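You operate a simulated robot arm through the tools that you are given. There is no shell and no other tool. Be economical: measure what you need, move in short steps, check, and stop when the job is done.

You are at the controls of a simulated robot arm. One attempt, no reset.

TASK
Put the yellow block from the cream top away in the deep drawer.
Fine: close the drawer and latch it again.

It is judged by the outcome, as a careful person would: the job done as asked, and still so three seconds after it is handed in. It fails if anything else is knocked over, pushed out of place, dropped, spilled or broken.

THE ROBOT
A 6-joint arm with a two-finger parallel gripper, fixed in place. Base frame: the origin is at the foot of the arm, x ahead of it, y to its left, z up. Units: m, degrees, N and s.
With the tool pointing down near the work surface it reaches from about 0.1 to 0.74 m from the base axis. Its first joint turns from -166.0 to 166.0 degrees. Payload 3.91 kg.
The TCP is the grasp point between the finger pads, 0.03 m short of the fingertips. In the tool frame z runs along the fingers and y along their closing line. Largest opening 0.11 m; finger width 0.02, thickness 0.01; the body of the gripper, 0.048 by 0.112 m, starts 0.055 m behind the TCP.
Orientation is that of the tool frame in the base frame, as [roll, pitch, yaw] about the fixed x, y, z axes, in that order (R = Rz(yaw) Ry(pitch) Rx(roll)). With the fingers straight down and closing along the base's y, the tool's x points along the base's -x, its y along +y and its z along -z.

THE INTERFACE
- The arm moves only by the tool servo_tool. Its argument "commands" is a list of rows, each an object of numbers (a shift or turn left out is 0, a gripper value left out holds the last): "x", "y", "z": the shift along the tool's x, y, z in m; "rx", "ry", "rz": the turn, a rotation vector about the tool's x, y, z in rad. In form: [{"x": .., "y": .., "z": .., "rx": .., "ry": .., "rz": ..}, ...]. A call has 1 to 8 rows; each row is the pose to reach, as a shift and turn from the pose commanded when the call began, along the tool's axes at that moment. "hand" is the opening, from 0 (shut) to 1 (fully open), set as the call begins (left out, the last holds). A row lasts 0.2 s, in which the tool goes at most 0.05 m and 8.6 degrees; a call with a longer step from one row to the next is refused whole, and so is a gripper value outside its range. A pose out of reach is approached as far as the arm can. The call stops where the force on the tool passes 90 N (or 10 N more than at its start, if that is more) or the arm is blocked; 0.2 s more then pass. Each finger travels about 0.045 m/s and halts on what it meets, pressing with about 27 N; the grip force reading is that of the motor and also rises with nothing between the fingers. The clock runs only during rows and for 0.2 s after the last one: add rows that repeat a pose to give the fingers time. It gives the time, the measured TCP pose, the force on the tool (base axes), the opening and the grip force at its end, in the units of the frame above (readings bear some noise), with the torque about the TCP (base axes, N m) and any sound that the robot's microphone picked up, and new pictures: "views" is both (left out), scene, wrist or none.
- Cameras (640 x 400 px; columns grow to the right, rows downward): "scene" is fixed at [0.0483, 0.4985, 1.1735]; the picture's right is [-0.50, -0.86, 0.00], its down [0.18, -0.10, -0.98] and it looks along [0.84, -0.49, 0.21] (base axes); focal length 214 px, centre (320, 200). "wrist" rides on the gripper at [0.077, 0.007, -0.114] in the tool frame; the picture's right is [-0.09, 1.00, 0.00], its down [-0.80, -0.07, -0.59] and it looks along [-0.59, -0.05, 0.80] (tool axes); focal length 270 px, centre (320, 200). There is no depth. A picture from a camera that has moved, and an enlarged one, comes with that camera's place and axes in the base frame and with its lens.
- lift_body(by): slides the trunk up (or, below 0, down) by that many m; the arm rides with it, the base frame stays. It gives what a move gives, with no picture.
- close_up(camera, box): a new picture of the part [left, top, right, bottom] of that camera's present view, enlarged. No time passes.
- close_job(): hands the job in; it is judged then, once.

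Go step by step. Nothing tells you positions but the pictures and the camera data: compare them with the known pose of the tool, close in by small moves and look again before you grip or let go. The budget is 120 turns and 200 pictures, counting those below and the enlarged ones. Unless the task says otherwise, let go and move clear before handing in, and close with one line.

The tools are called after "Request:" as name(argument=value, ...) on one line, values as JSON. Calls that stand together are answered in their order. servo_tool: Moves the arm, as the interface text tells. Its arguments: {"type":"object","properties":{"commands":{"type":"array"},"hand":{"type":"number"},"views":{"type":"string","enum":["both","scene","wrist","none"]}},"required":["commands"]} The other tools are called the same way: lift_body (by) slides the trunk up or down; close_up (camera, box) takes an enlarged picture of a part of a camera's view; close_job () hands the job in.

At the start:

```text
t: 0.0
tool_pos: [0.3976, 0.1611, 1.4464]
tcp_rot: [-179.9, 0.0, 180.0]
contact_force: [-0.6, -0.5, 0.2]
wrist_torque: [-0.01, 0.01, -0.03]
grip_width: 0.1101
grasp_force: 0.0
trunk travel left (down, up): [-0.575, 0.035]
```

scene: 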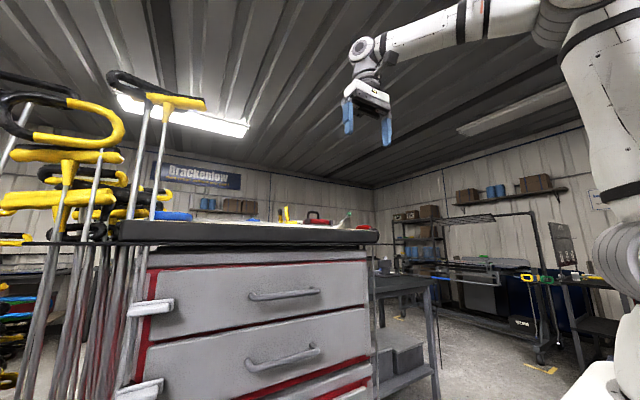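
wrist: 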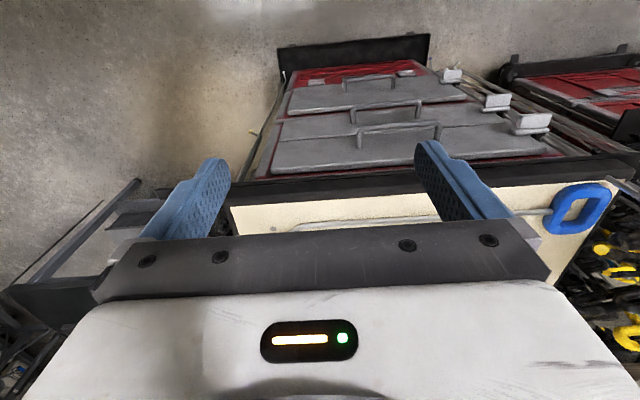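

I see a drawer cabinet with a cream top ahead of the arm, with latches on its left edge. I'll look closer at both views before moving.

Request:
close_up(camera="wrist", box=[220, 20, 640, 280])

Request:
close_up(camera="scene", box=[100, 190, 420, 400])

```text
1.52 times, centred on (430, 150) of wrist
camera zoom: at [0.3216, 0.167, 1.5619], right [0.09, 1.0, 0.0], down [0.8, -0.07, 0.59], along [0.59, -0.05, -0.8], focal length 412 px, centre (152, 276)
```

zoom: 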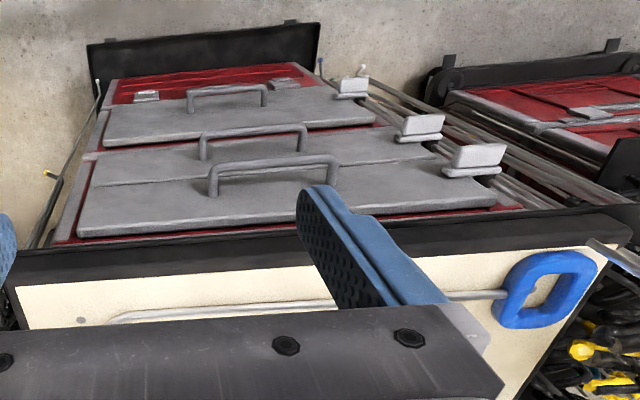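

```text
1.90 times, centred on (260, 295) of scene
camera zoom: at [0.0483, 0.4985, 1.1735], right [-0.5, -0.86, 0.0], down [0.18, -0.1, -0.98], along [0.84, -0.49, 0.21], focal length 408 px, centre (434, 19)
```

zoom: 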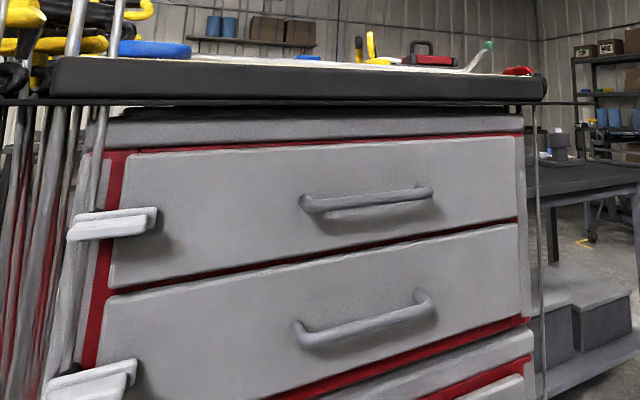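

The top slab seems to lie at z≈1.22, with its front edge near x≈0.55. I'll move the gripper forward to look down on the cream top.

Request:
servo_tool(commands=[{"x": -0.04, "z": -0.01}, {"x": -0.08, "z": -0.02}, {"x": -0.12, "z": -0.02}, {"x": -0.15, "z": -0.02}], views="both")

```text
t: 1.0
tool_pos: [0.5498, 0.1605, 1.464]
tcp_rot: [180.0, 0.1, -179.9]
contact_force: [0.8, 0.0, 0.0]
wrist_torque: [0.0, 0.02, -0.03]
grip_width: 0.1099
grasp_force: 0.1
trunk travel left (down, up): [-0.575, 0.035]
camera wrist: at [0.4735, 0.1674, 1.5812], right [0.09, 1.0, 0.0], down [0.8, -0.07, 0.59], along [0.59, -0.05, -0.8], focal length 270 px, centre (320, 200)
```

scene: 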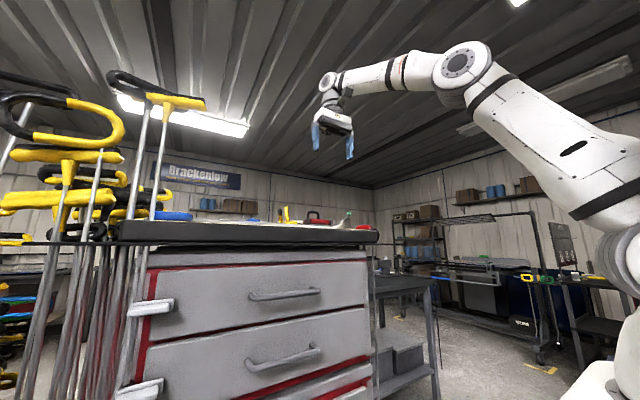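
wrist: 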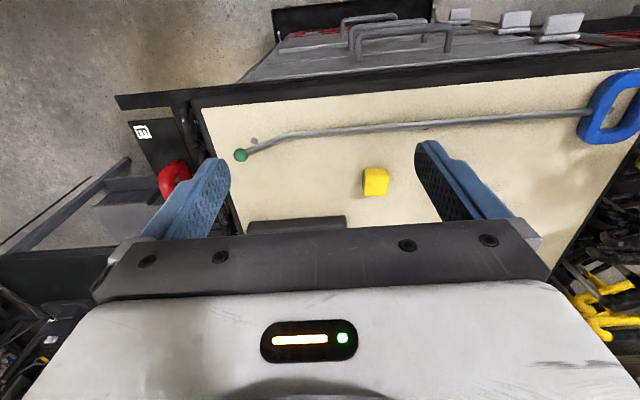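

The yellow block stands on the cream top near (0.69, 0.23), z≈1.24. Next I back off and lower the trunk to study the drawer fronts and latches.

Request:
servo_tool(commands=[{"x": 0.05}, {"x": 0.1}, {"x": 0.15}, {"x": 0.2}, {"x": 0.25}, {"x": 0.28}], views="none")

Request:
lift_body(by=-0.3)

Request:
servo_tool(commands=[{"y": 0.04}, {"y": 0.08}, {"y": 0.12}])

```text
t: 2.4
tool_pos: [0.2667, 0.1617, 1.4656]
tcp_rot: [180.0, -0.1, 179.9]
contact_force: [-0.6, -0.2, 0.5]
wrist_torque: [0.02, 0.01, 0.03]
grip_width: 0.1099
grasp_force: 0.1
trunk travel left (down, up): [-0.575, 0.035]
```

```text
t: 5.4
tool_pos: [0.2663, 0.1607, 1.1652]
tcp_rot: [179.9, 0.0, 180.0]
contact_force: [0.1, -0.8, 0.5]
wrist_torque: [-0.01, 0.0, 0.01]
grip_width: 0.1104
grasp_force: 0.1
trunk travel left (down, up): [-0.275, 0.335]
```

```text
t: 6.2
tool_pos: [0.2668, 0.2808, 1.1647]
tcp_rot: [180.0, 0.0, 180.0]
contact_force: [0.3, -0.1, 1.3]
wrist_torque: [0.03, 0.0, -0.03]
grip_width: 0.1102
grasp_force: 0.0
trunk travel left (down, up): [-0.275, 0.335]
camera wrist: at [0.19, 0.2878, 1.2819], right [0.09, 1.0, 0.0], down [0.8, -0.07, 0.59], along [0.59, -0.05, -0.8], focal length 270 px, centre (320, 200)
```

scene: 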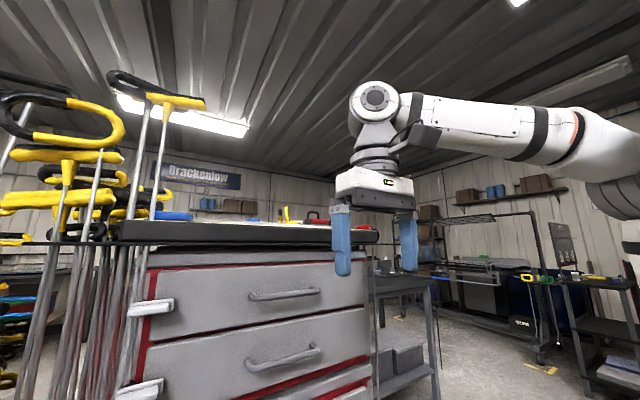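
wrist: 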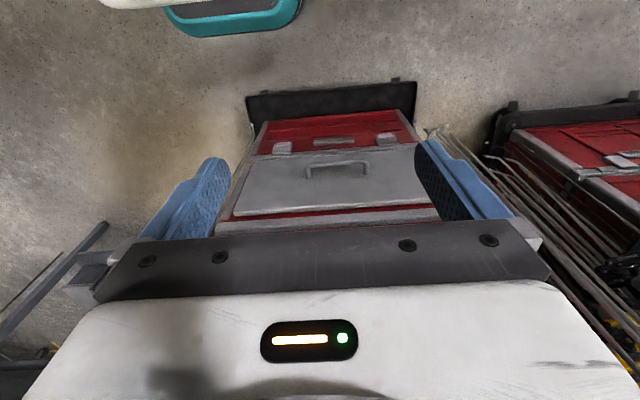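

I'll tilt the gripper forward so the wrist camera looks at the drawer fronts more squarely.

Request:
servo_tool(commands=[{"ry": -0.14}, {"ry": -0.28}, {"ry": -0.42}, {"ry": -0.56}, {"ry": -0.7}], views="wrist")

```text
t: 7.4
tool_pos: [0.2686, 0.2804, 1.1654]
tcp_rot: [179.9, 40.2, 179.9]
contact_force: [-0.2, 0.5, 0.0]
wrist_torque: [-0.01, -0.01, -0.02]
grip_width: 0.11
grasp_force: 0.0
trunk travel left (down, up): [-0.275, 0.335]
camera wrist: at [0.1353, 0.2878, 1.2054], right [0.07, 1.0, 0.06], down [0.23, -0.07, 0.97], along [0.97, -0.05, -0.23], focal length 270 px, centre (320, 200)
```

wrist: 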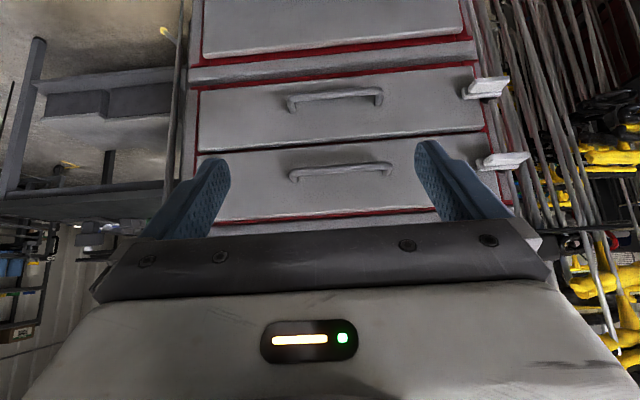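

The bottom drawer looks tallest, so it may be the deep one. I'll lower the trunk to check it.

Request:
lift_body(by=-0.27)

Request:
close_up(camera="wrist", box=[130, 0, 590, 250])

```text
t: 10.2
tool_pos: [0.2671, 0.2809, 0.8965]
tcp_rot: [179.9, 40.2, 179.9]
contact_force: [-0.3, -0.1, 0.1]
wrist_torque: [-0.01, -0.05, 0.0]
grip_width: 0.1101
grasp_force: 0.0
trunk travel left (down, up): [-0.005, 0.605]
```

```text
1.39 times, centred on (360, 125) of wrist
camera zoom: at [0.1353, 0.2877, 0.9357], right [0.07, 1.0, 0.06], down [0.23, -0.07, 0.97], along [0.97, -0.05, -0.23], focal length 376 px, centre (264, 304)
```

zoom: 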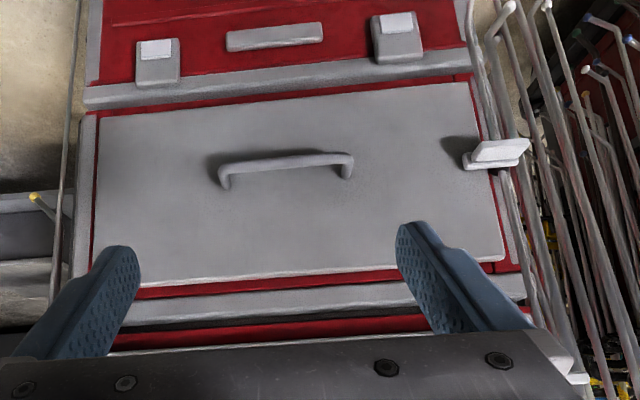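

The deep drawer is clearly the bottom one (z≈0.54–0.80), with its handle at z≈0.65 and a latch near y≈0.57, z≈0.67. I'll look at the latch closely.

Request:
close_up(camera="wrist", box=[430, 70, 540, 150])

Request:
close_up(camera="scene", box=[100, 280, 200, 400])

Request:
servo_tool(commands=[{"y": 0.05}, {"y": 0.1}, {"y": 0.15}, {"y": 0.2}], views="wrist")

```text
5.00 times, centred on (485, 110) of wrist
camera zoom: at [0.1353, 0.2877, 0.9357], right [0.07, 1.0, 0.06], down [0.23, -0.07, 0.97], along [0.97, -0.05, -0.23], focal length 1351 px, centre (-505, 650)
```

zoom: 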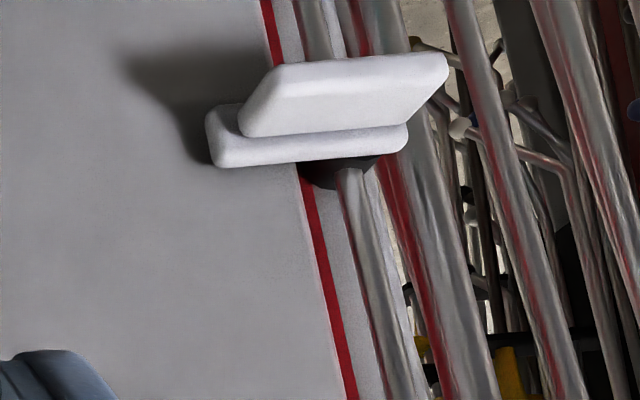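

```text
3.33 times, centred on (150, 340) of scene
camera zoom: at [0.0483, 0.4985, 1.1735], right [-0.5, -0.86, 0.0], down [0.18, -0.1, -0.98], along [0.84, -0.49, 0.21], focal length 715 px, centre (887, -267)
```

zoom: 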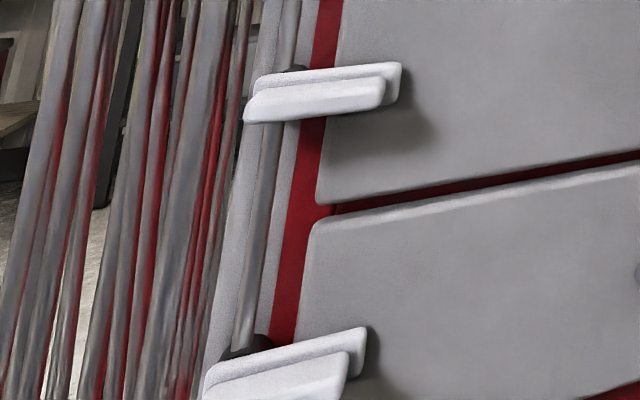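

```text
t: 11.2
tool_pos: [0.2676, 0.4815, 0.895]
tcp_rot: [179.9, 40.2, 179.7]
contact_force: [0.6, -0.8, 0.9]
wrist_torque: [0.04, 0.06, 0.03]
grip_width: 0.11
grasp_force: 0.0
trunk travel left (down, up): [-0.005, 0.605]
camera wrist: at [0.1356, 0.4878, 0.9358], right [0.07, 1.0, 0.06], down [0.23, -0.07, 0.97], along [0.97, -0.05, -0.23], focal length 270 px, centre (320, 200)
```

wrist: 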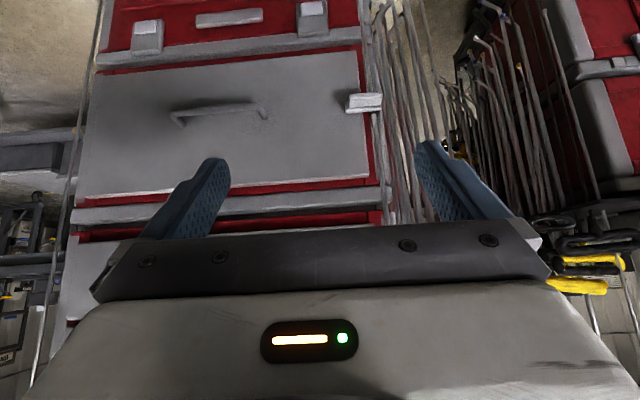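

The latch is a bar with a ridge on a dark pivot boss, lying across the frame and the drawer front. I'll take a close-up from this nearer vantage.

Request:
close_up(camera="wrist", box=[320, 70, 400, 130])

```text
6.67 times, centred on (360, 100) of wrist
camera zoom: at [0.1356, 0.4878, 0.9358], right [0.07, 1.0, 0.06], down [0.23, -0.07, 0.97], along [0.97, -0.05, -0.23], focal length 1802 px, centre (53, 867)
```

zoom: 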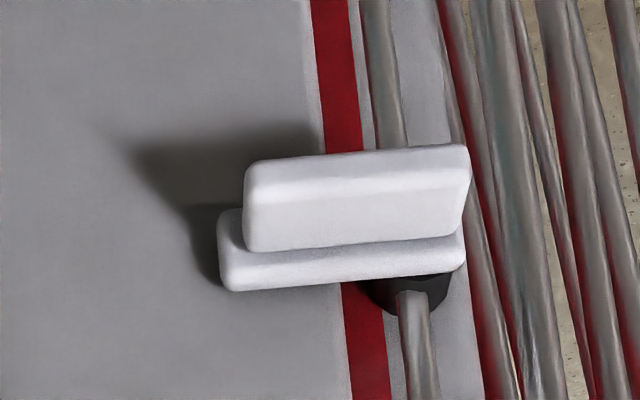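

Triangulating from the two views, the latch ridge front is at about (0.54, 0.553, 0.676), with the pivot near y≈0.570. I'll bring the gripper level, pointing at the cabinet.

Request:
servo_tool(commands=[{"x": -0.0055, "y": 0.01, "z": 0.0223, "ry": -0.1244}, {"x": -0.011, "y": 0.02, "z": 0.0446, "ry": -0.2489}, {"x": -0.0165, "y": 0.03, "z": 0.0669, "ry": -0.3733}, {"x": -0.022, "y": 0.04, "z": 0.0891, "ry": -0.4977}, {"x": -0.0275, "y": 0.05, "z": 0.1114, "ry": -0.6221}, {"x": -0.033, "y": 0.06, "z": 0.1337, "ry": -0.7466}, {"x": -0.0385, "y": 0.07, "z": 0.156, "ry": -0.871}], views="both")

```text
t: 12.8
tool_pos: [0.3978, 0.552, 0.8019]
tcp_rot: [21.5, 90.0, 21.4]
contact_force: [-0.1, 0.1, -0.3]
wrist_torque: [-0.01, 0.02, 0.03]
grip_width: 0.11
grasp_force: 0.0
trunk travel left (down, up): [-0.005, 0.605]
camera wrist: at [0.2838, 0.558, 0.7265], right [0.0, 1.0, 0.09], down [-0.6, -0.07, 0.8], along [0.8, -0.05, 0.59], focal length 270 px, centre (320, 200)
```

scene: 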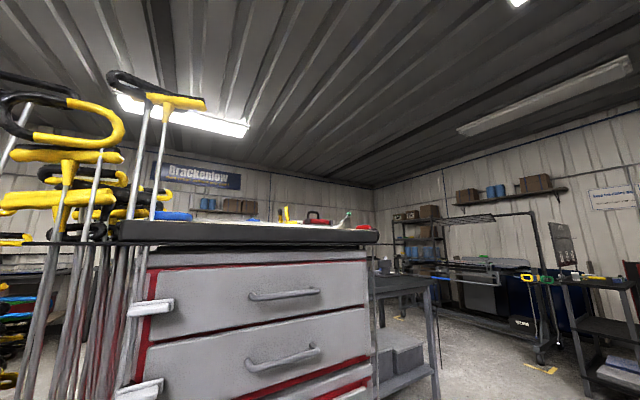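
wrist: 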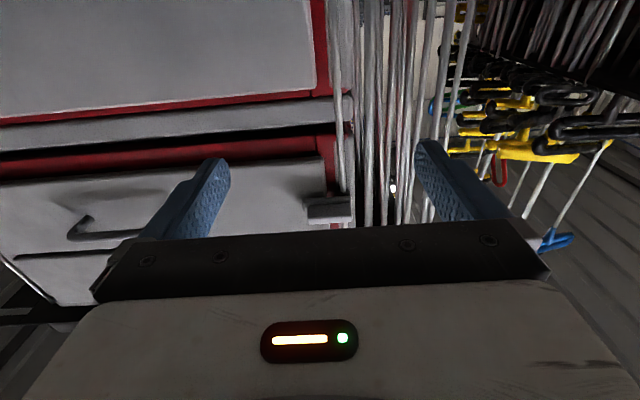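

The tool is level now. I'll roll it so the fingers close vertically, with the camera on the right side.

Request:
servo_tool(commands=[{"rz": -0.1428}, {"rz": -0.2856}, {"rz": -0.4284}, {"rz": -0.5712}, {"rz": -0.714}, {"rz": -0.8568}, {"rz": -0.9996}, {"rz": -1.1424}], views="none")

Request:
servo_tool(commands=[{"rz": -0.1428}, {"rz": -0.2856}, {"rz": -0.4284}, {"rz": -0.4284}], views="none")

Request:
servo_tool(commands=[{"y": 0.04}, {"y": 0.08}, {"y": 0.126}, {"y": 0.126, "z": 0.03}], views="wrist")

```text
t: 14.6
tool_pos: [0.3988, 0.5503, 0.8018]
tcp_rot: [-89.9, 24.3, -90.0]
contact_force: [-0.4, 0.0, -0.3]
wrist_torque: [0.0, 0.02, 0.0]
grip_width: 0.1098
grasp_force: 0.1
trunk travel left (down, up): [-0.005, 0.605]
```

```text
t: 15.6
tool_pos: [0.3981, 0.5502, 0.8005]
tcp_rot: [-89.9, -0.1, -90.1]
contact_force: [0.7, -0.6, 0.4]
wrist_torque: [0.0, -0.02, 0.02]
grip_width: 0.1099
grasp_force: 0.2
trunk travel left (down, up): [-0.005, 0.605]
```

```text
t: 16.6
tool_pos: [0.4282, 0.5504, 0.6754]
tcp_rot: [-89.9, 0.0, -90.1]
contact_force: [-0.1, -0.5, 0.1]
wrist_torque: [-0.01, 0.0, 0.02]
grip_width: 0.1101
grasp_force: 0.0
trunk travel left (down, up): [-0.005, 0.605]
camera wrist: at [0.3143, 0.4738, 0.6701], right [0.0, 0.09, -1.0], down [-0.59, 0.8, 0.07], along [0.8, 0.59, 0.05], focal length 270 px, centre (320, 200)
```

wrist: 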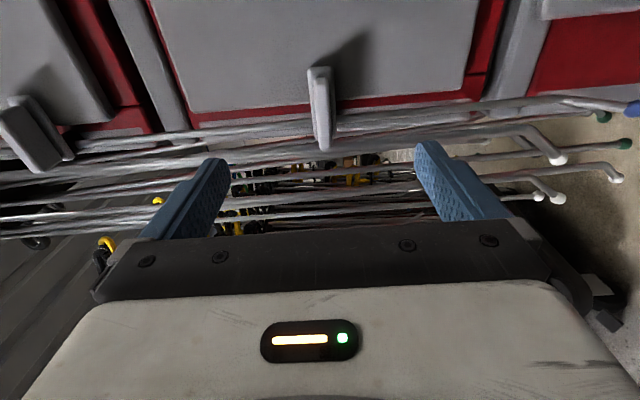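

The latch sits centred between the fingers. I'll take a close-up to fix its depth and extent.

Request:
close_up(camera="wrist", box=[260, 40, 400, 160])

```text
3.33 times, centred on (330, 100) of wrist
camera zoom: at [0.3143, 0.4738, 0.6701], right [0.0, 0.09, -1.0], down [-0.59, 0.8, 0.07], along [0.8, 0.59, 0.05], focal length 901 px, centre (287, 533)
```

zoom: 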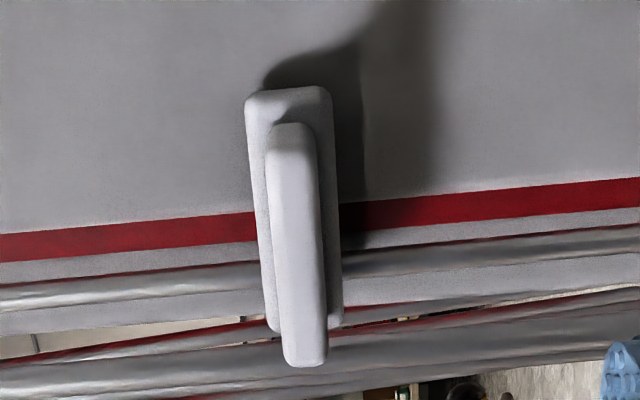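

The ridge spans y≈0.522–0.583 at z≈0.675, as estimated. I'll advance so the fingertips straddle the ridge.

Request:
servo_tool(commands=[{"x": 0.01, "z": 0.04}, {"x": 0.01, "z": 0.075}, {"x": 0.01, "z": 0.093}], views="wrist")

```text
t: 17.4
tool_pos: [0.5205, 0.54, 0.6752]
tcp_rot: [-89.8, 0.0, -90.0]
contact_force: [0.2, 0.2, -1.5]
wrist_torque: [0.02, 0.0, 0.01]
grip_width: 0.1098
grasp_force: 0.0
trunk travel left (down, up): [-0.005, 0.605]
camera wrist: at [0.407, 0.4635, 0.6705], right [0.0, 0.09, -1.0], down [-0.59, 0.8, 0.07], along [0.8, 0.59, 0.05], focal length 270 px, centre (320, 200)
```

wrist: 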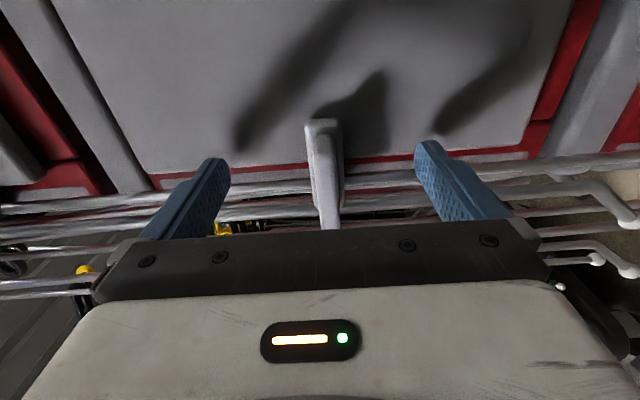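

The ridge is between the fingertips; I'll close on it.

Request:
servo_tool(commands=[{"x": 0}, {"x": 0}, {"x": 0}, {"x": 0}, {"x": 0}, {"x": 0}, {"x": 0}], hand=0, views="wrist")

```text
t: 18.9
tool_pos: [0.5212, 0.5404, 0.6722]
tcp_rot: [-90.2, -0.2, -90.1]
contact_force: [-5.8, -5.2, -15.1]
wrist_torque: [-0.4, -0.2, -0.08]
grip_width: 0.012
grasp_force: 44.7
trunk travel left (down, up): [-0.005, 0.605]
camera wrist: at [0.4067, 0.4637, 0.6681], right [0.0, 0.09, -1.0], down [-0.59, 0.8, 0.07], along [0.8, 0.59, 0.05], focal length 270 px, centre (320, 200)
```

wrist: 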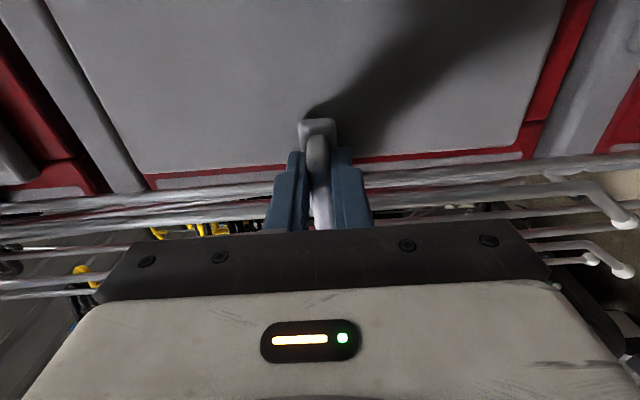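

The ridge is gripped (12 mm wide). I'll try swinging the lever's inner end down around the pivot and watch the forces.

Request:
servo_tool(commands=[{"y": 0.003}, {"x": -0.0003, "y": 0.0072, "rz": 0.14}, {"x": -0.0012, "y": 0.0113, "rz": 0.28}], views="wrist")

```text
t: 19.8
tool_pos: [0.5209, 0.5427, 0.6702]
tcp_rot: [-89.4, 16.6, -89.8]
contact_force: [11.9, 11.1, 29.1]
wrist_torque: [-1.43, 0.39, -0.73]
grip_width: 0.0175
grasp_force: 45.1
trunk travel left (down, up): [-0.005, 0.605]
camera wrist: at [0.4071, 0.4703, 0.6435], right [0.01, 0.37, -0.93], down [-0.6, 0.75, 0.29], along [0.8, 0.55, 0.23], focal length 270 px, centre (320, 200)
```

wrist: 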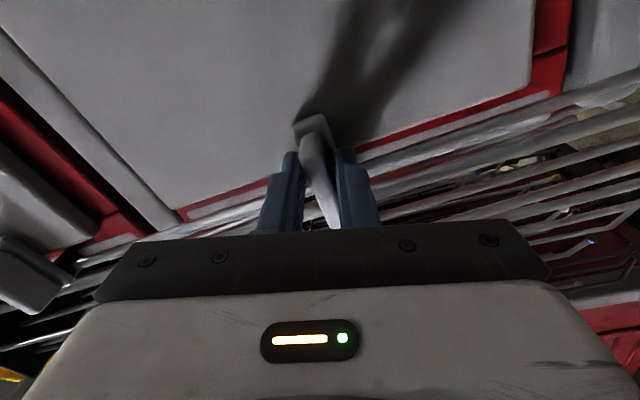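

The lever resists turning down, so I'll return to the start and try upwards.

Request:
servo_tool(commands=[{"x": 0.0009, "y": -0.0041, "rz": -0.14}, {"x": 0.0012, "y": -0.0083, "rz": -0.28}, {"x": 0.0009, "y": -0.0125, "rz": -0.42}, {"x": 0.0, "y": -0.0166, "rz": -0.56}], views="wrist")

```text
t: 20.8
tool_pos: [0.5201, 0.5405, 0.6794]
tcp_rot: [-89.9, -16.1, -89.7]
contact_force: [19.6, 40.6, 15.6]
wrist_torque: [0.76, 0.17, 0.72]
grip_width: 0.0119
grasp_force: 44.6
trunk travel left (down, up): [-0.005, 0.605]
camera wrist: at [0.4064, 0.4639, 0.6967], right [0.0, -0.19, -0.98], down [-0.6, 0.79, -0.16], along [0.8, 0.59, -0.11], focal length 270 px, centre (320, 200)
```

wrist: 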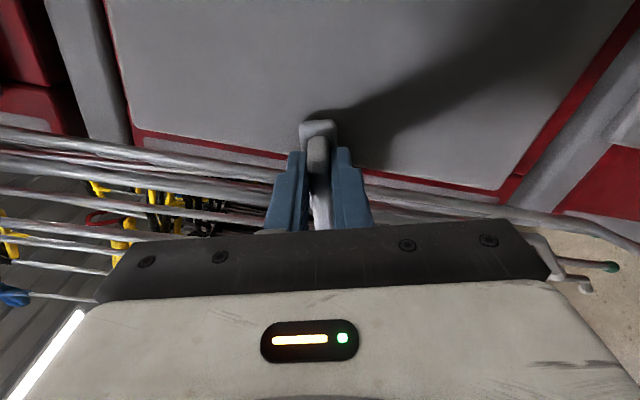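

It turns upward freely; the side force came from my arc being computed in a rotated frame. I'll continue up with a corrected arc and check forces halfway.

Request:
servo_tool(commands=[{"x": -0.0042, "y": -0.0057, "rz": -0.14}, {"x": -0.0051, "y": -0.0098, "rz": -0.28}, {"x": -0.0065, "y": -0.0137, "rz": -0.42}], views="wrist")

```text
t: 21.6
tool_pos: [0.5198, 0.5463, 0.6908]
tcp_rot: [-89.9, -40.3, -90.3]
contact_force: [-10.7, -3.6, 5.8]
wrist_torque: [0.07, -0.74, -0.76]
grip_width: 0.0116
grasp_force: 45.0
trunk travel left (down, up): [-0.005, 0.605]
camera wrist: at [0.4056, 0.4836, 0.7379], right [0.0, -0.58, -0.82], down [-0.59, 0.66, -0.46], along [0.81, 0.48, -0.34], focal length 270 px, centre (320, 200)
```

wrist: 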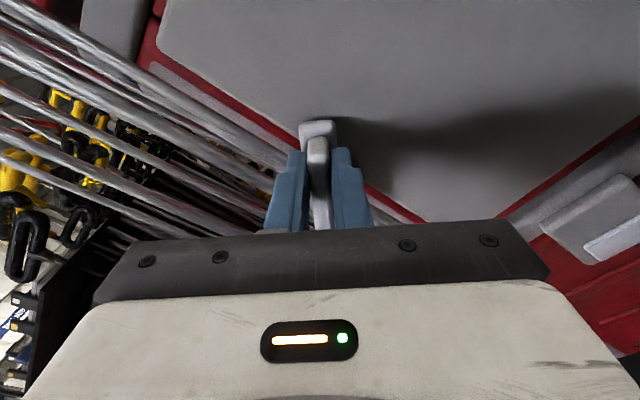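

Forces are low, so the pivot model is right. I'll carry on to upright.

Request:
servo_tool(commands=[{"x": -0.0003, "y": -0.0042, "rz": -0.14}, {"x": -0.0012, "y": -0.0083, "rz": -0.28}, {"x": -0.0026, "y": -0.0122, "rz": -0.42}, {"x": -0.0046, "y": -0.0159, "rz": -0.56}, {"x": -0.0071, "y": -0.0193, "rz": -0.7}, {"x": -0.01, "y": -0.0223, "rz": -0.84}], views="wrist")

```text
t: 22.9
tool_pos: [0.5201, 0.5688, 0.7019]
tcp_rot: [-89.8, -88.4, -90.4]
contact_force: [-19.2, -24.3, -7.0]
wrist_torque: [-0.75, -0.7, -0.25]
grip_width: 0.0118
grasp_force: 44.7
trunk travel left (down, up): [-0.005, 0.605]
camera wrist: at [0.4059, 0.5599, 0.7809], right [0.0, -0.99, -0.12], down [-0.59, 0.09, -0.8], along [0.8, 0.07, -0.59], focal length 270 px, centre (320, 200)
```

wrist: 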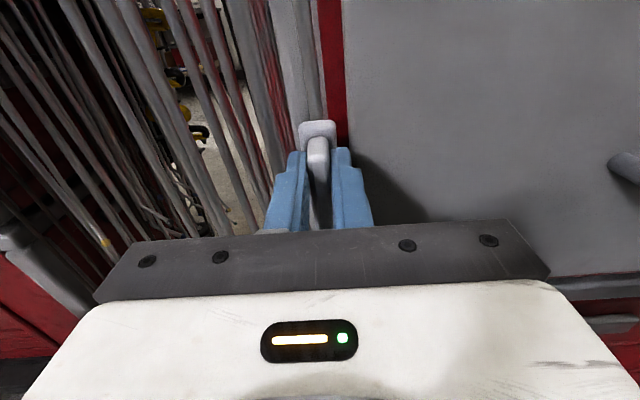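

The lever is upright and clear of the drawer front. I'll open the fingers part way and back off.

Request:
servo_tool(commands=[{}, {}, {"z": -0.02}, {"z": -0.06}, {"z": -0.1}], hand=0.35, views="wrist")

```text
t: 24.1
tool_pos: [0.4196, 0.5685, 0.7024]
tcp_rot: [-89.9, -88.2, -90.1]
contact_force: [-0.2, 0.2, -0.6]
wrist_torque: [0.03, -0.04, -0.02]
grip_width: 0.0384
grasp_force: 0.1
trunk travel left (down, up): [-0.005, 0.605]
camera wrist: at [0.3067, 0.5602, 0.7812], right [0.0, -0.99, -0.12], down [-0.59, 0.1, -0.8], along [0.8, 0.07, -0.59], focal length 270 px, centre (320, 200)
```

wrist: 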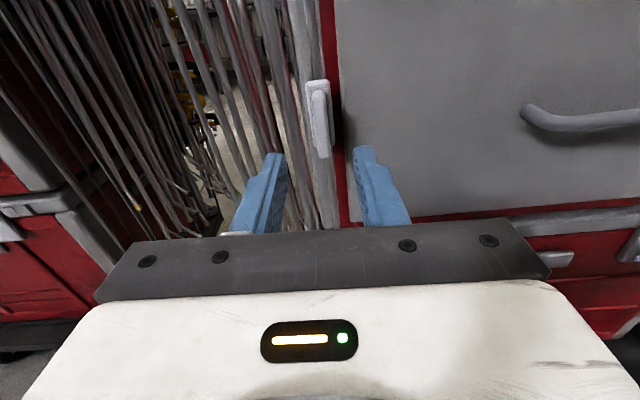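

The latch is open and stays upright. Next I move over to the handle for a look.

Request:
servo_tool(commands=[{"y": 0.05}, {"y": 0.1}, {"y": 0.15}, {"y": 0.2}, {"y": 0.25}, {"y": 0.27}], views="wrist")

```text
t: 25.6
tool_pos: [0.4213, 0.2986, 0.6937]
tcp_rot: [-89.3, -88.1, -90.7]
contact_force: [0.1, -0.6, 0.3]
wrist_torque: [-0.03, -0.01, -0.01]
grip_width: 0.0381
grasp_force: 0.0
trunk travel left (down, up): [-0.005, 0.605]
camera wrist: at [0.3068, 0.2898, 0.7721], right [0.0, -0.99, -0.12], down [-0.59, 0.1, -0.8], along [0.8, 0.07, -0.59], focal length 270 px, centre (320, 200)
```

wrist: 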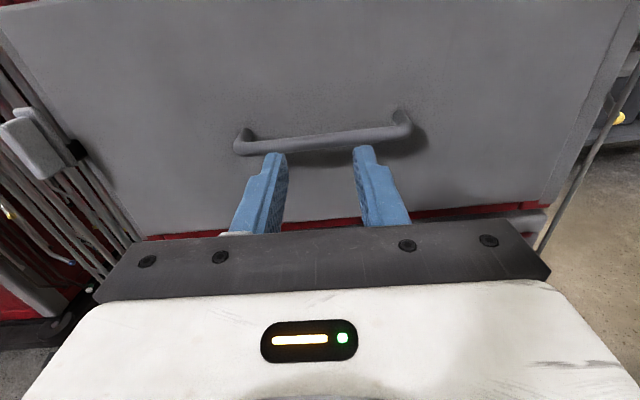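

The handle bar is roughly at (0.535, 0.30, 0.678). I'll tilt 30° down and roll so the fingers straddle the bar vertically.

Request:
servo_tool(commands=[{"ry": -0.13}, {"ry": -0.26}, {"ry": -0.39}, {"ry": -0.52}], views="none", hand=0.5)

Request:
servo_tool(commands=[{"rz": 0.1428}, {"rz": 0.2856}, {"rz": 0.4284}, {"rz": 0.5712}, {"rz": 0.714}, {"rz": 0.8568}, {"rz": 0.9996}, {"rz": 1.1424}], views="none")

Request:
servo_tool(commands=[{"rz": 0.14}, {"rz": 0.28}, {"rz": 0.398}, {"rz": 0.398}], views="wrist")

```text
t: 26.6
tool_pos: [0.4208, 0.2988, 0.6937]
tcp_rot: [-176.5, -60.1, -2.9]
contact_force: [-0.1, 0.9, 1.1]
wrist_torque: [-0.02, 0.02, 0.0]
grip_width: 0.0552
grasp_force: 0.1
trunk travel left (down, up): [-0.005, 0.605]
```

```text
t: 28.4
tool_pos: [0.4195, 0.2998, 0.6935]
tcp_rot: [-121.7, -19.3, -77.6]
contact_force: [-0.4, 0.5, -0.5]
wrist_torque: [-0.02, 0.02, -0.01]
grip_width: 0.0554
grasp_force: 0.1
trunk travel left (down, up): [-0.005, 0.605]
```

```text
t: 29.4
tool_pos: [0.4224, 0.2997, 0.6934]
tcp_rot: [-119.8, 0.2, -89.2]
contact_force: [-0.3, 0.0, 0.3]
wrist_torque: [-0.04, -0.01, 0.01]
grip_width: 0.0548
grasp_force: 0.1
trunk travel left (down, up): [-0.005, 0.605]
camera wrist: at [0.3192, 0.2212, 0.7459], right [-0.5, 0.09, -0.86], down [-0.49, 0.79, 0.36], along [0.72, 0.6, -0.35], focal length 270 px, centre (320, 200)
```

wrist: 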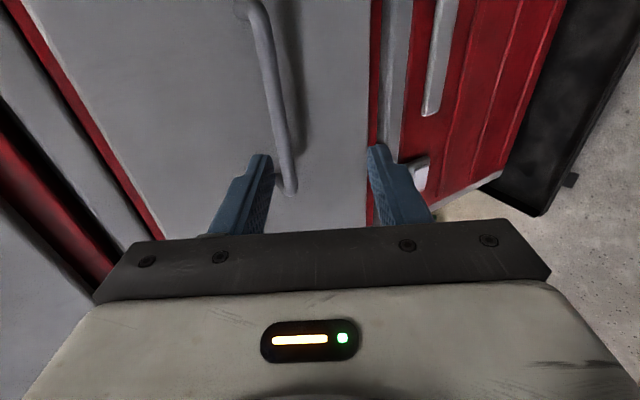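

The bar triangulates to x≈0.533, z≈0.677. I'll move onto the approach line and advance most of the way.

Request:
servo_tool(commands=[{"y": -0.04}, {"y": -0.04, "z": 0.04}, {"y": -0.04, "z": 0.08}], views="wrist")

```text
t: 30.1
tool_pos: [0.5098, 0.3004, 0.6888]
tcp_rot: [-119.7, 0.3, -89.1]
contact_force: [-0.3, 0.7, 0.5]
wrist_torque: [0.01, -0.04, 0.0]
grip_width: 0.0553
grasp_force: 0.1
trunk travel left (down, up): [-0.005, 0.605]
camera wrist: at [0.4083, 0.2218, 0.7414], right [-0.5, 0.08, -0.86], down [-0.49, 0.79, 0.36], along [0.71, 0.61, -0.35], focal length 270 px, centre (320, 200)
```

wrist: 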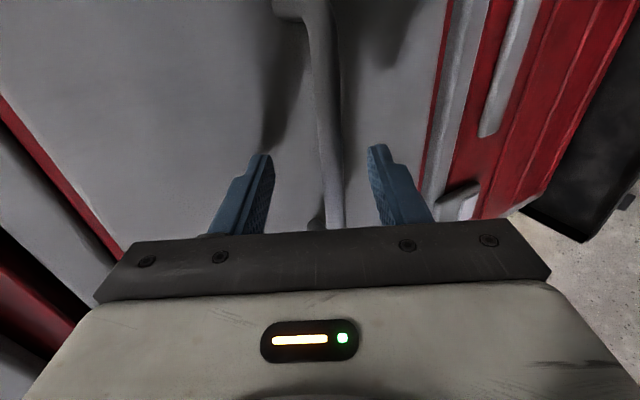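

The bar is centred between the fingers. A little further, then close.

Request:
servo_tool(commands=[{"z": 0.015}], views="none")

Request:
servo_tool(commands=[{}, {}, {}, {}, {}], hand=0, views="wrist")

```text
t: 30.6
tool_pos: [0.5191, 0.2986, 0.684]
tcp_rot: [-119.5, 0.5, -89.0]
contact_force: [-38.9, -5.6, 13.6]
wrist_torque: [0.1, -1.29, -0.48]
grip_width: 0.0513
grasp_force: 0.0
trunk travel left (down, up): [-0.005, 0.605]
```

```text
t: 31.8
tool_pos: [0.5213, 0.3007, 0.674]
tcp_rot: [-120.3, -0.1, -89.2]
contact_force: [-30.3, -4.9, -43.0]
wrist_torque: [0.99, 0.24, -0.18]
grip_width: 0.0129
grasp_force: 44.9
trunk travel left (down, up): [-0.005, 0.605]
camera wrist: at [0.4201, 0.2221, 0.7289], right [-0.5, 0.08, -0.86], down [-0.49, 0.79, 0.36], along [0.71, 0.6, -0.36], focal length 270 px, centre (320, 200)
```

wrist: 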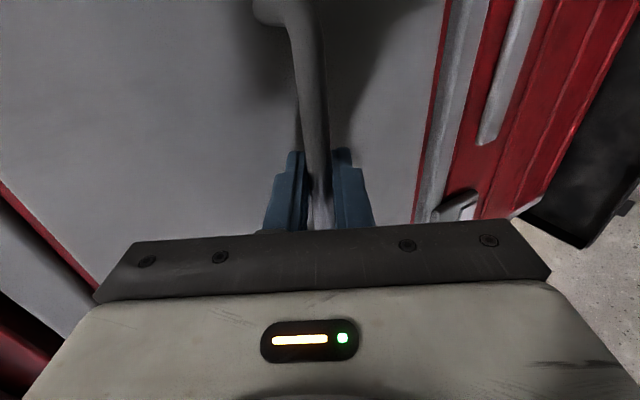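

The handle is gripped (13 mm). I'll relieve the offset and start pulling straight back.

Request:
servo_tool(commands=[{"y": 0.007, "z": 0.004}, {"y": 0.017, "z": -0.0133}, {"y": 0.027, "z": -0.0306}, {"y": 0.037, "z": -0.048}], views="both")

```text
t: 32.8
tool_pos: [0.4626, 0.2999, 0.6744]
tcp_rot: [-119.6, 0.4, -89.2]
contact_force: [0.1, -4.2, 0.1]
wrist_torque: [0.08, 0.04, -0.87]
grip_width: 0.0129
grasp_force: 44.7
trunk travel left (down, up): [-0.005, 0.605]
camera wrist: at [0.3614, 0.2217, 0.7272], right [-0.49, 0.09, -0.87], down [-0.49, 0.79, 0.36], along [0.72, 0.6, -0.35], focal length 270 px, centre (320, 200)
```

scene: 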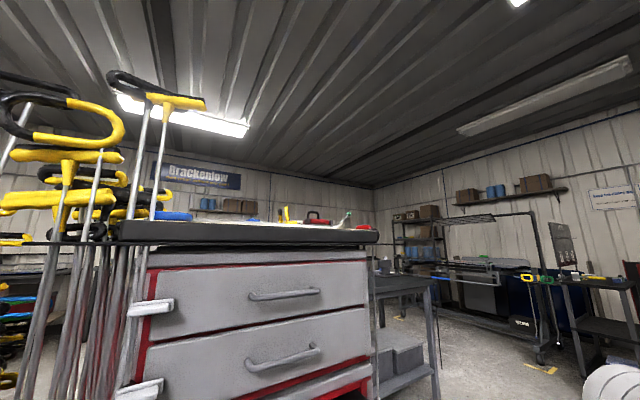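
wrist: 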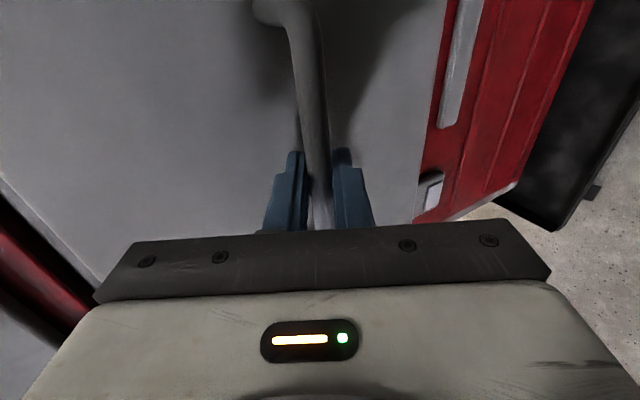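

The drawer is sliding out freely. I'll continue to about 0.25 m open.

Request:
servo_tool(commands=[{"y": 0.014, "z": -0.0242}, {"y": 0.028, "z": -0.0485}, {"y": 0.042, "z": -0.0727}, {"y": 0.056, "z": -0.097}, {"y": 0.07, "z": -0.1212}, {"y": 0.084, "z": -0.1455}, {"y": 0.095, "z": -0.1645}], views="wrist")

```text
t: 34.4
tool_pos: [0.2711, 0.3012, 0.6748]
tcp_rot: [-119.4, 0.6, -88.9]
contact_force: [1.3, 28.3, 34.7]
wrist_torque: [0.15, -0.25, -0.39]
grip_width: 0.0128
grasp_force: 45.3
trunk travel left (down, up): [-0.005, 0.605]
camera wrist: at [0.1703, 0.2208, 0.7265], right [-0.49, 0.09, -0.87], down [-0.5, 0.79, 0.36], along [0.71, 0.61, -0.34], focal length 270 px, centre (320, 200)
```

wrist: 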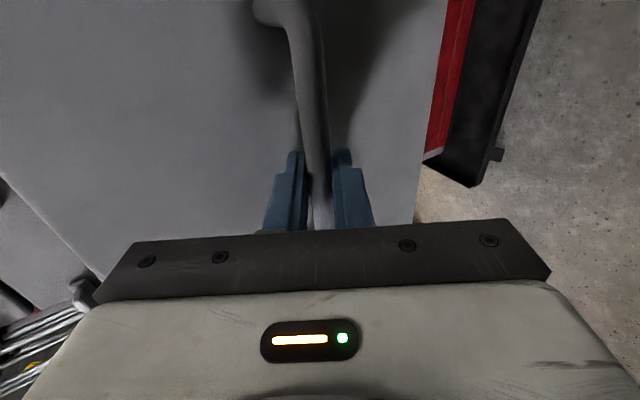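

The drawer is about 0.25 m open. I'll release the handle and back off along the fingers.

Request:
servo_tool(commands=[{}, {}, {}, {"z": -0.02}, {"z": -0.045}, {"z": -0.07}], hand=0.45, views="wrist")

```text
t: 35.8
tool_pos: [0.2115, 0.2961, 0.7069]
tcp_rot: [-119.8, 0.2, -89.2]
contact_force: [0.0, -0.2, -0.3]
wrist_torque: [0.01, -0.01, -0.01]
grip_width: 0.0494
grasp_force: 0.0
trunk travel left (down, up): [-0.005, 0.605]
camera wrist: at [0.1102, 0.2175, 0.759], right [-0.5, 0.08, -0.86], down [-0.49, 0.79, 0.36], along [0.72, 0.6, -0.35], focal length 270 px, centre (320, 200)
```

wrist: 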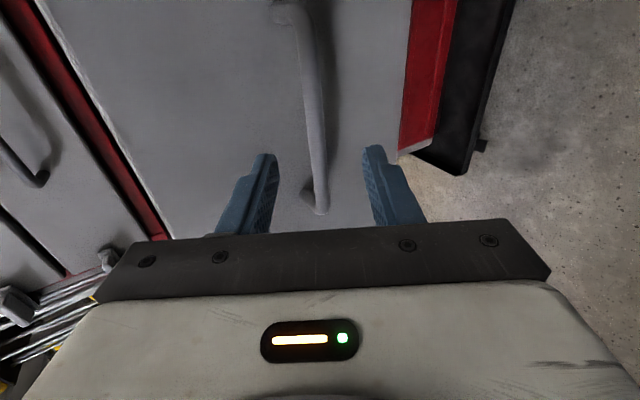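

Now I raise the trunk to the cream top and turn the tool back to pointing down.

Request:
lift_body(by=0.6)

Request:
servo_tool(commands=[{"rz": 0.1428}, {"rz": 0.2856}, {"rz": 0.4284}, {"rz": 0.5712}, {"rz": 0.714}, {"rz": 0.8568}, {"rz": 0.9996}, {"rz": 1.1424}], views="none", hand=1)

Request:
servo_tool(commands=[{"rz": 0.1428}, {"rz": 0.2856}, {"rz": 0.4284}, {"rz": 0.4284}], views="none")

Request:
servo_tool(commands=[{"ry": 0.131}, {"ry": 0.262}, {"ry": 0.393}, {"ry": 0.524}, {"ry": 0.655}, {"ry": 0.785}, {"ry": 0.916}, {"ry": 1.047}], views="both")

```text
refused: 0.6 is not a number from -0.4 to 0.4
```

```text
t: 37.5
tool_pos: [0.2121, 0.2953, 0.707]
tcp_rot: [-144.5, 52.4, -137.0]
contact_force: [0.0, -0.5, -0.9]
wrist_torque: [-0.04, 0.0, 0.0]
grip_width: 0.1102
grasp_force: 0.0
trunk travel left (down, up): [-0.005, 0.605]
```

```text
t: 38.5
tool_pos: [0.2125, 0.2966, 0.706]
tcp_rot: [179.3, 60.1, -179.8]
contact_force: [-0.7, 0.0, -0.3]
wrist_torque: [0.01, 0.01, 0.01]
grip_width: 0.1103
grasp_force: 0.0
trunk travel left (down, up): [-0.005, 0.605]
```

```text
t: 40.4
tool_pos: [0.2118, 0.2959, 0.7069]
tcp_rot: [179.7, 0.2, -179.3]
contact_force: [0.4, -0.4, 1.1]
wrist_torque: [0.0, 0.03, 0.0]
grip_width: 0.11
grasp_force: 0.1
trunk travel left (down, up): [-0.005, 0.605]
camera wrist: at [0.1353, 0.3016, 0.8231], right [0.07, 1.0, 0.01], down [0.8, -0.06, 0.6], along [0.6, -0.04, -0.8], focal length 270 px, centre (320, 200)
```

scene: 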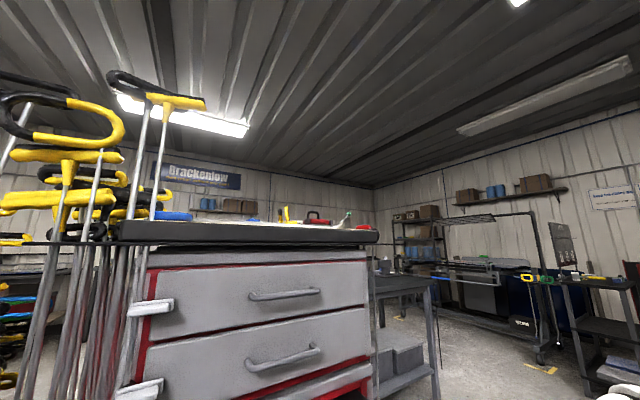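
wrist: 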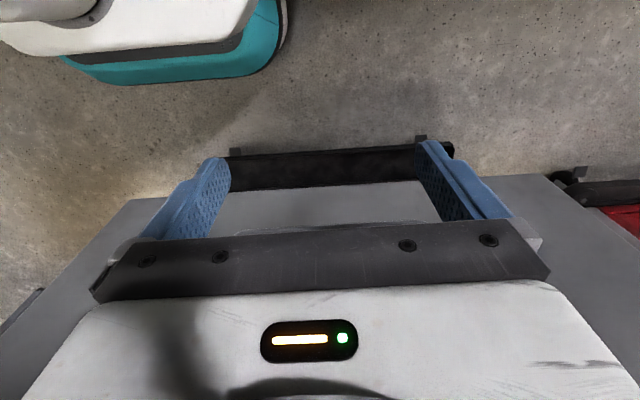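

The tool points down again with the trunk still low. I'll raise it in two steps, looking into the drawer midway.

Request:
lift_body(by=0.25)

Request:
close_up(camera="wrist", box=[100, 0, 580, 300])

Request:
lift_body(by=0.35)

Request:
servo_tool(commands=[{"x": -0.05, "z": -0.03}, {"x": -0.1, "z": -0.06}, {"x": -0.15, "z": -0.09, "y": -0.01}, {"x": -0.2, "z": -0.1, "y": -0.02}, {"x": -0.25, "z": -0.1, "y": -0.04}, {"x": -0.3, "z": -0.1, "y": -0.05}, {"x": -0.35, "z": -0.1, "y": -0.065}], views="both")

```text
t: 42.9
tool_pos: [0.2128, 0.2963, 0.9571]
tcp_rot: [179.7, 0.2, -179.1]
contact_force: [0.1, 0.2, -0.2]
wrist_torque: [0.0, 0.01, 0.01]
grip_width: 0.11
grasp_force: 0.1
trunk travel left (down, up): [-0.255, 0.355]
```

```text
1.33 times, centred on (340, 150) of wrist
camera zoom: at [0.1351, 0.3017, 1.0729], right [0.07, 1.0, 0.01], down [0.8, -0.06, 0.6], along [0.6, -0.04, -0.8], focal length 360 px, centre (293, 267)
```

zoom: 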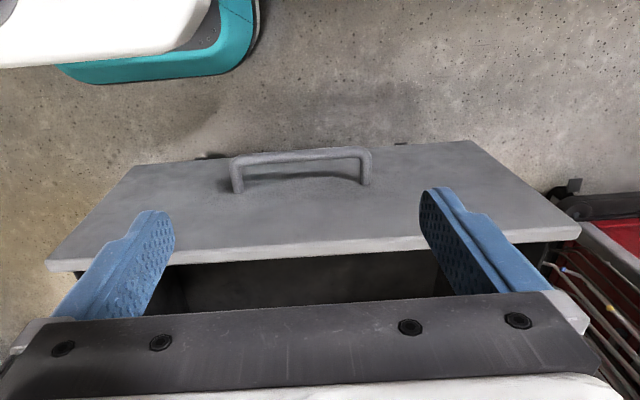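

```text
t: 46.4
tool_pos: [0.2116, 0.2959, 1.3069]
tcp_rot: [179.7, 0.3, -179.3]
contact_force: [-0.2, -0.4, -0.2]
wrist_torque: [0.04, 0.0, -0.01]
grip_width: 0.11
grasp_force: 0.1
trunk travel left (down, up): [-0.605, 0.005]
```

```text
refused: row 1 steps farther than a row can; nothing moved
```

The drawer is open and empty-looking. I'll move over the block in shorter steps.

Request:
servo_tool(commands=[{"x": -0.03, "z": -0.035}, {"x": -0.06, "z": -0.07}, {"x": -0.1, "z": -0.09}, {"x": -0.145, "z": -0.1, "y": -0.01}, {"x": -0.19, "z": -0.1, "y": -0.02}, {"x": -0.235, "z": -0.1, "y": -0.035}, {"x": -0.28, "z": -0.1, "y": -0.05}, {"x": -0.325, "z": -0.1, "y": -0.065}], views="both")

```text
t: 48.1
tool_pos: [0.5394, 0.237, 1.407]
tcp_rot: [179.8, 0.1, -179.3]
contact_force: [-0.3, 0.0, -0.1]
wrist_torque: [0.01, 0.05, 0.0]
grip_width: 0.1099
grasp_force: 0.1
trunk travel left (down, up): [-0.605, 0.005]
camera wrist: at [0.4622, 0.2413, 1.5234], right [0.07, 1.0, 0.0], down [0.8, -0.06, 0.6], along [0.59, -0.04, -0.8], focal length 270 px, centre (320, 200)
```

scene: 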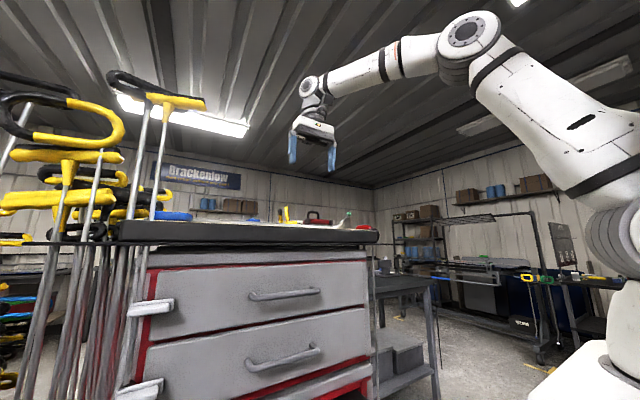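
wrist: 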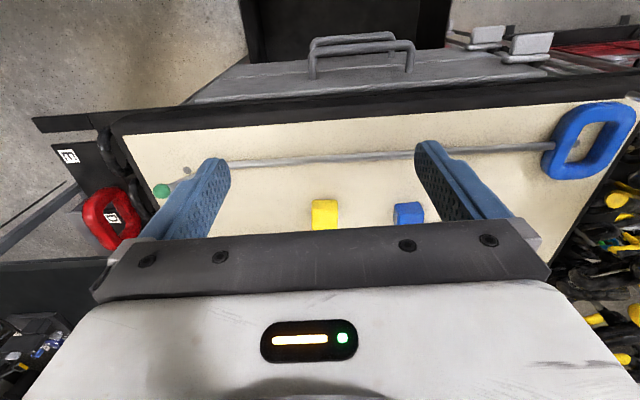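

The yellow block's centre comes out near (0.714, 0.235, 1.227), about a 4 cm cube. A rod lies in front of it and a blue block to its left. I'll zoom in to check its orientation.

Request:
close_up(camera="wrist", box=[220, 130, 440, 240])

```text
2.91 times, centred on (330, 185) of wrist
camera zoom: at [0.4622, 0.2413, 1.5234], right [0.07, 1.0, 0.0], down [0.8, -0.06, 0.6], along [0.59, -0.04, -0.8], focal length 786 px, centre (291, 244)
```

zoom: 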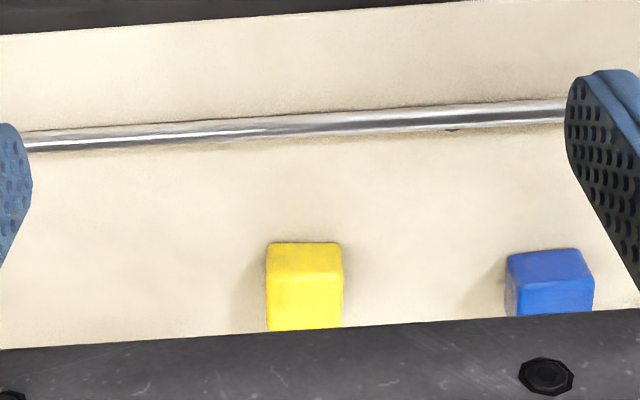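

The block is square to the gripper and about 37 mm wide. I'll tilt 25° forward for reach and go to a pre-grasp point above it.

Request:
servo_tool(commands=[{"ry": -0.146}, {"ry": -0.292}, {"ry": -0.436}], hand=0.75, views="none")

Request:
servo_tool(commands=[{"x": -0.0226, "y": -0.001, "z": 0.0307}, {"x": -0.0452, "y": -0.002, "z": 0.0614}, {"x": -0.0679, "y": -0.003, "z": 0.0921}, {"x": -0.0905, "y": -0.004, "z": 0.1228}], views="both")

```text
t: 49.0
tool_pos: [0.5363, 0.2353, 1.4086]
tcp_rot: [179.7, 25.4, -179.3]
contact_force: [0.0, 0.0, -0.5]
wrist_torque: [0.01, -0.03, 0.03]
grip_width: 0.0826
grasp_force: 0.1
trunk travel left (down, up): [-0.605, 0.005]
```

```text
t: 50.0
tool_pos: [0.6729, 0.2366, 1.3337]
tcp_rot: [179.7, 25.3, -179.2]
contact_force: [0.8, 0.5, -0.2]
wrist_torque: [-0.02, 0.01, 0.01]
grip_width: 0.0826
grasp_force: 0.0
trunk travel left (down, up): [-0.605, 0.005]
camera wrist: at [0.5552, 0.2403, 1.4076], right [0.06, 1.0, 0.04], down [0.47, -0.07, 0.88], along [0.88, -0.04, -0.48], focal length 270 px, centre (320, 200)
```

scene: 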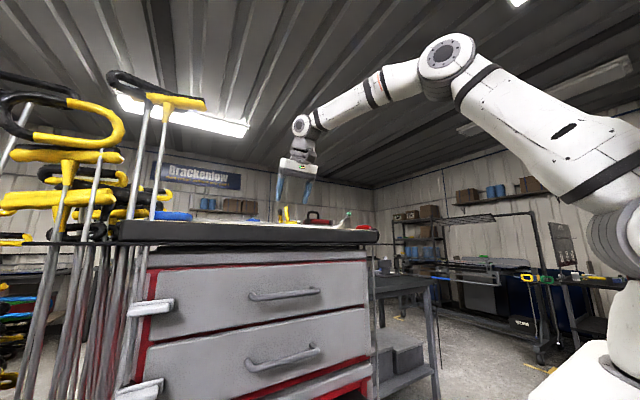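
wrist: 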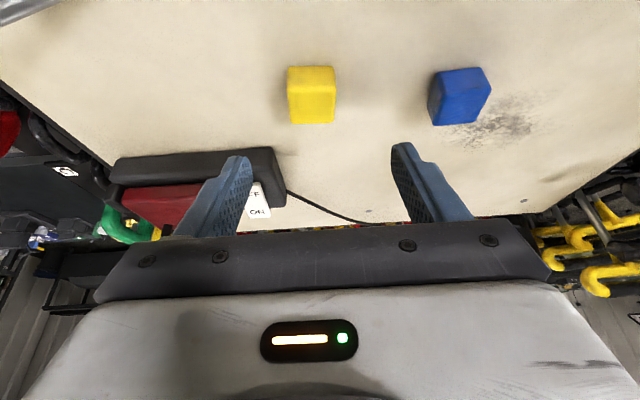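

The block lines up with a small lateral correction; the red case behind it stays clear. I descend most of the way.

Request:
servo_tool(commands=[{"y": -0.006, "z": 0.03}, {"y": -0.006, "z": 0.06}, {"y": -0.006, "z": 0.075}], views="wrist")

```text
t: 50.8
tool_pos: [0.7037, 0.2297, 1.2673]
tcp_rot: [179.7, 25.3, -179.3]
contact_force: [0.2, 0.1, -0.1]
wrist_torque: [0.01, 0.02, -0.01]
grip_width: 0.0824
grasp_force: 0.0
trunk travel left (down, up): [-0.605, 0.005]
camera wrist: at [0.5869, 0.2343, 1.3401], right [0.06, 1.0, 0.04], down [0.47, -0.07, 0.88], along [0.88, -0.04, -0.48], focal length 270 px, centre (320, 200)
```

wrist: 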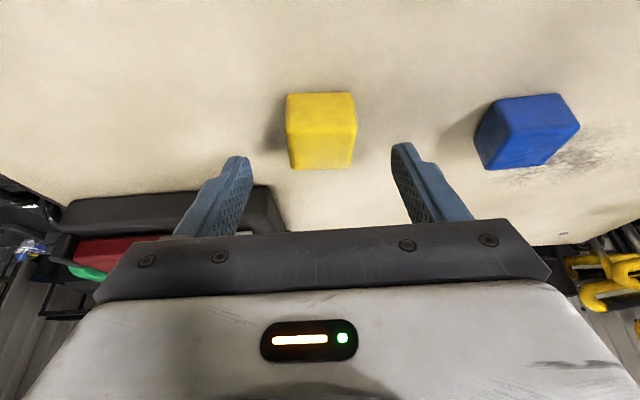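

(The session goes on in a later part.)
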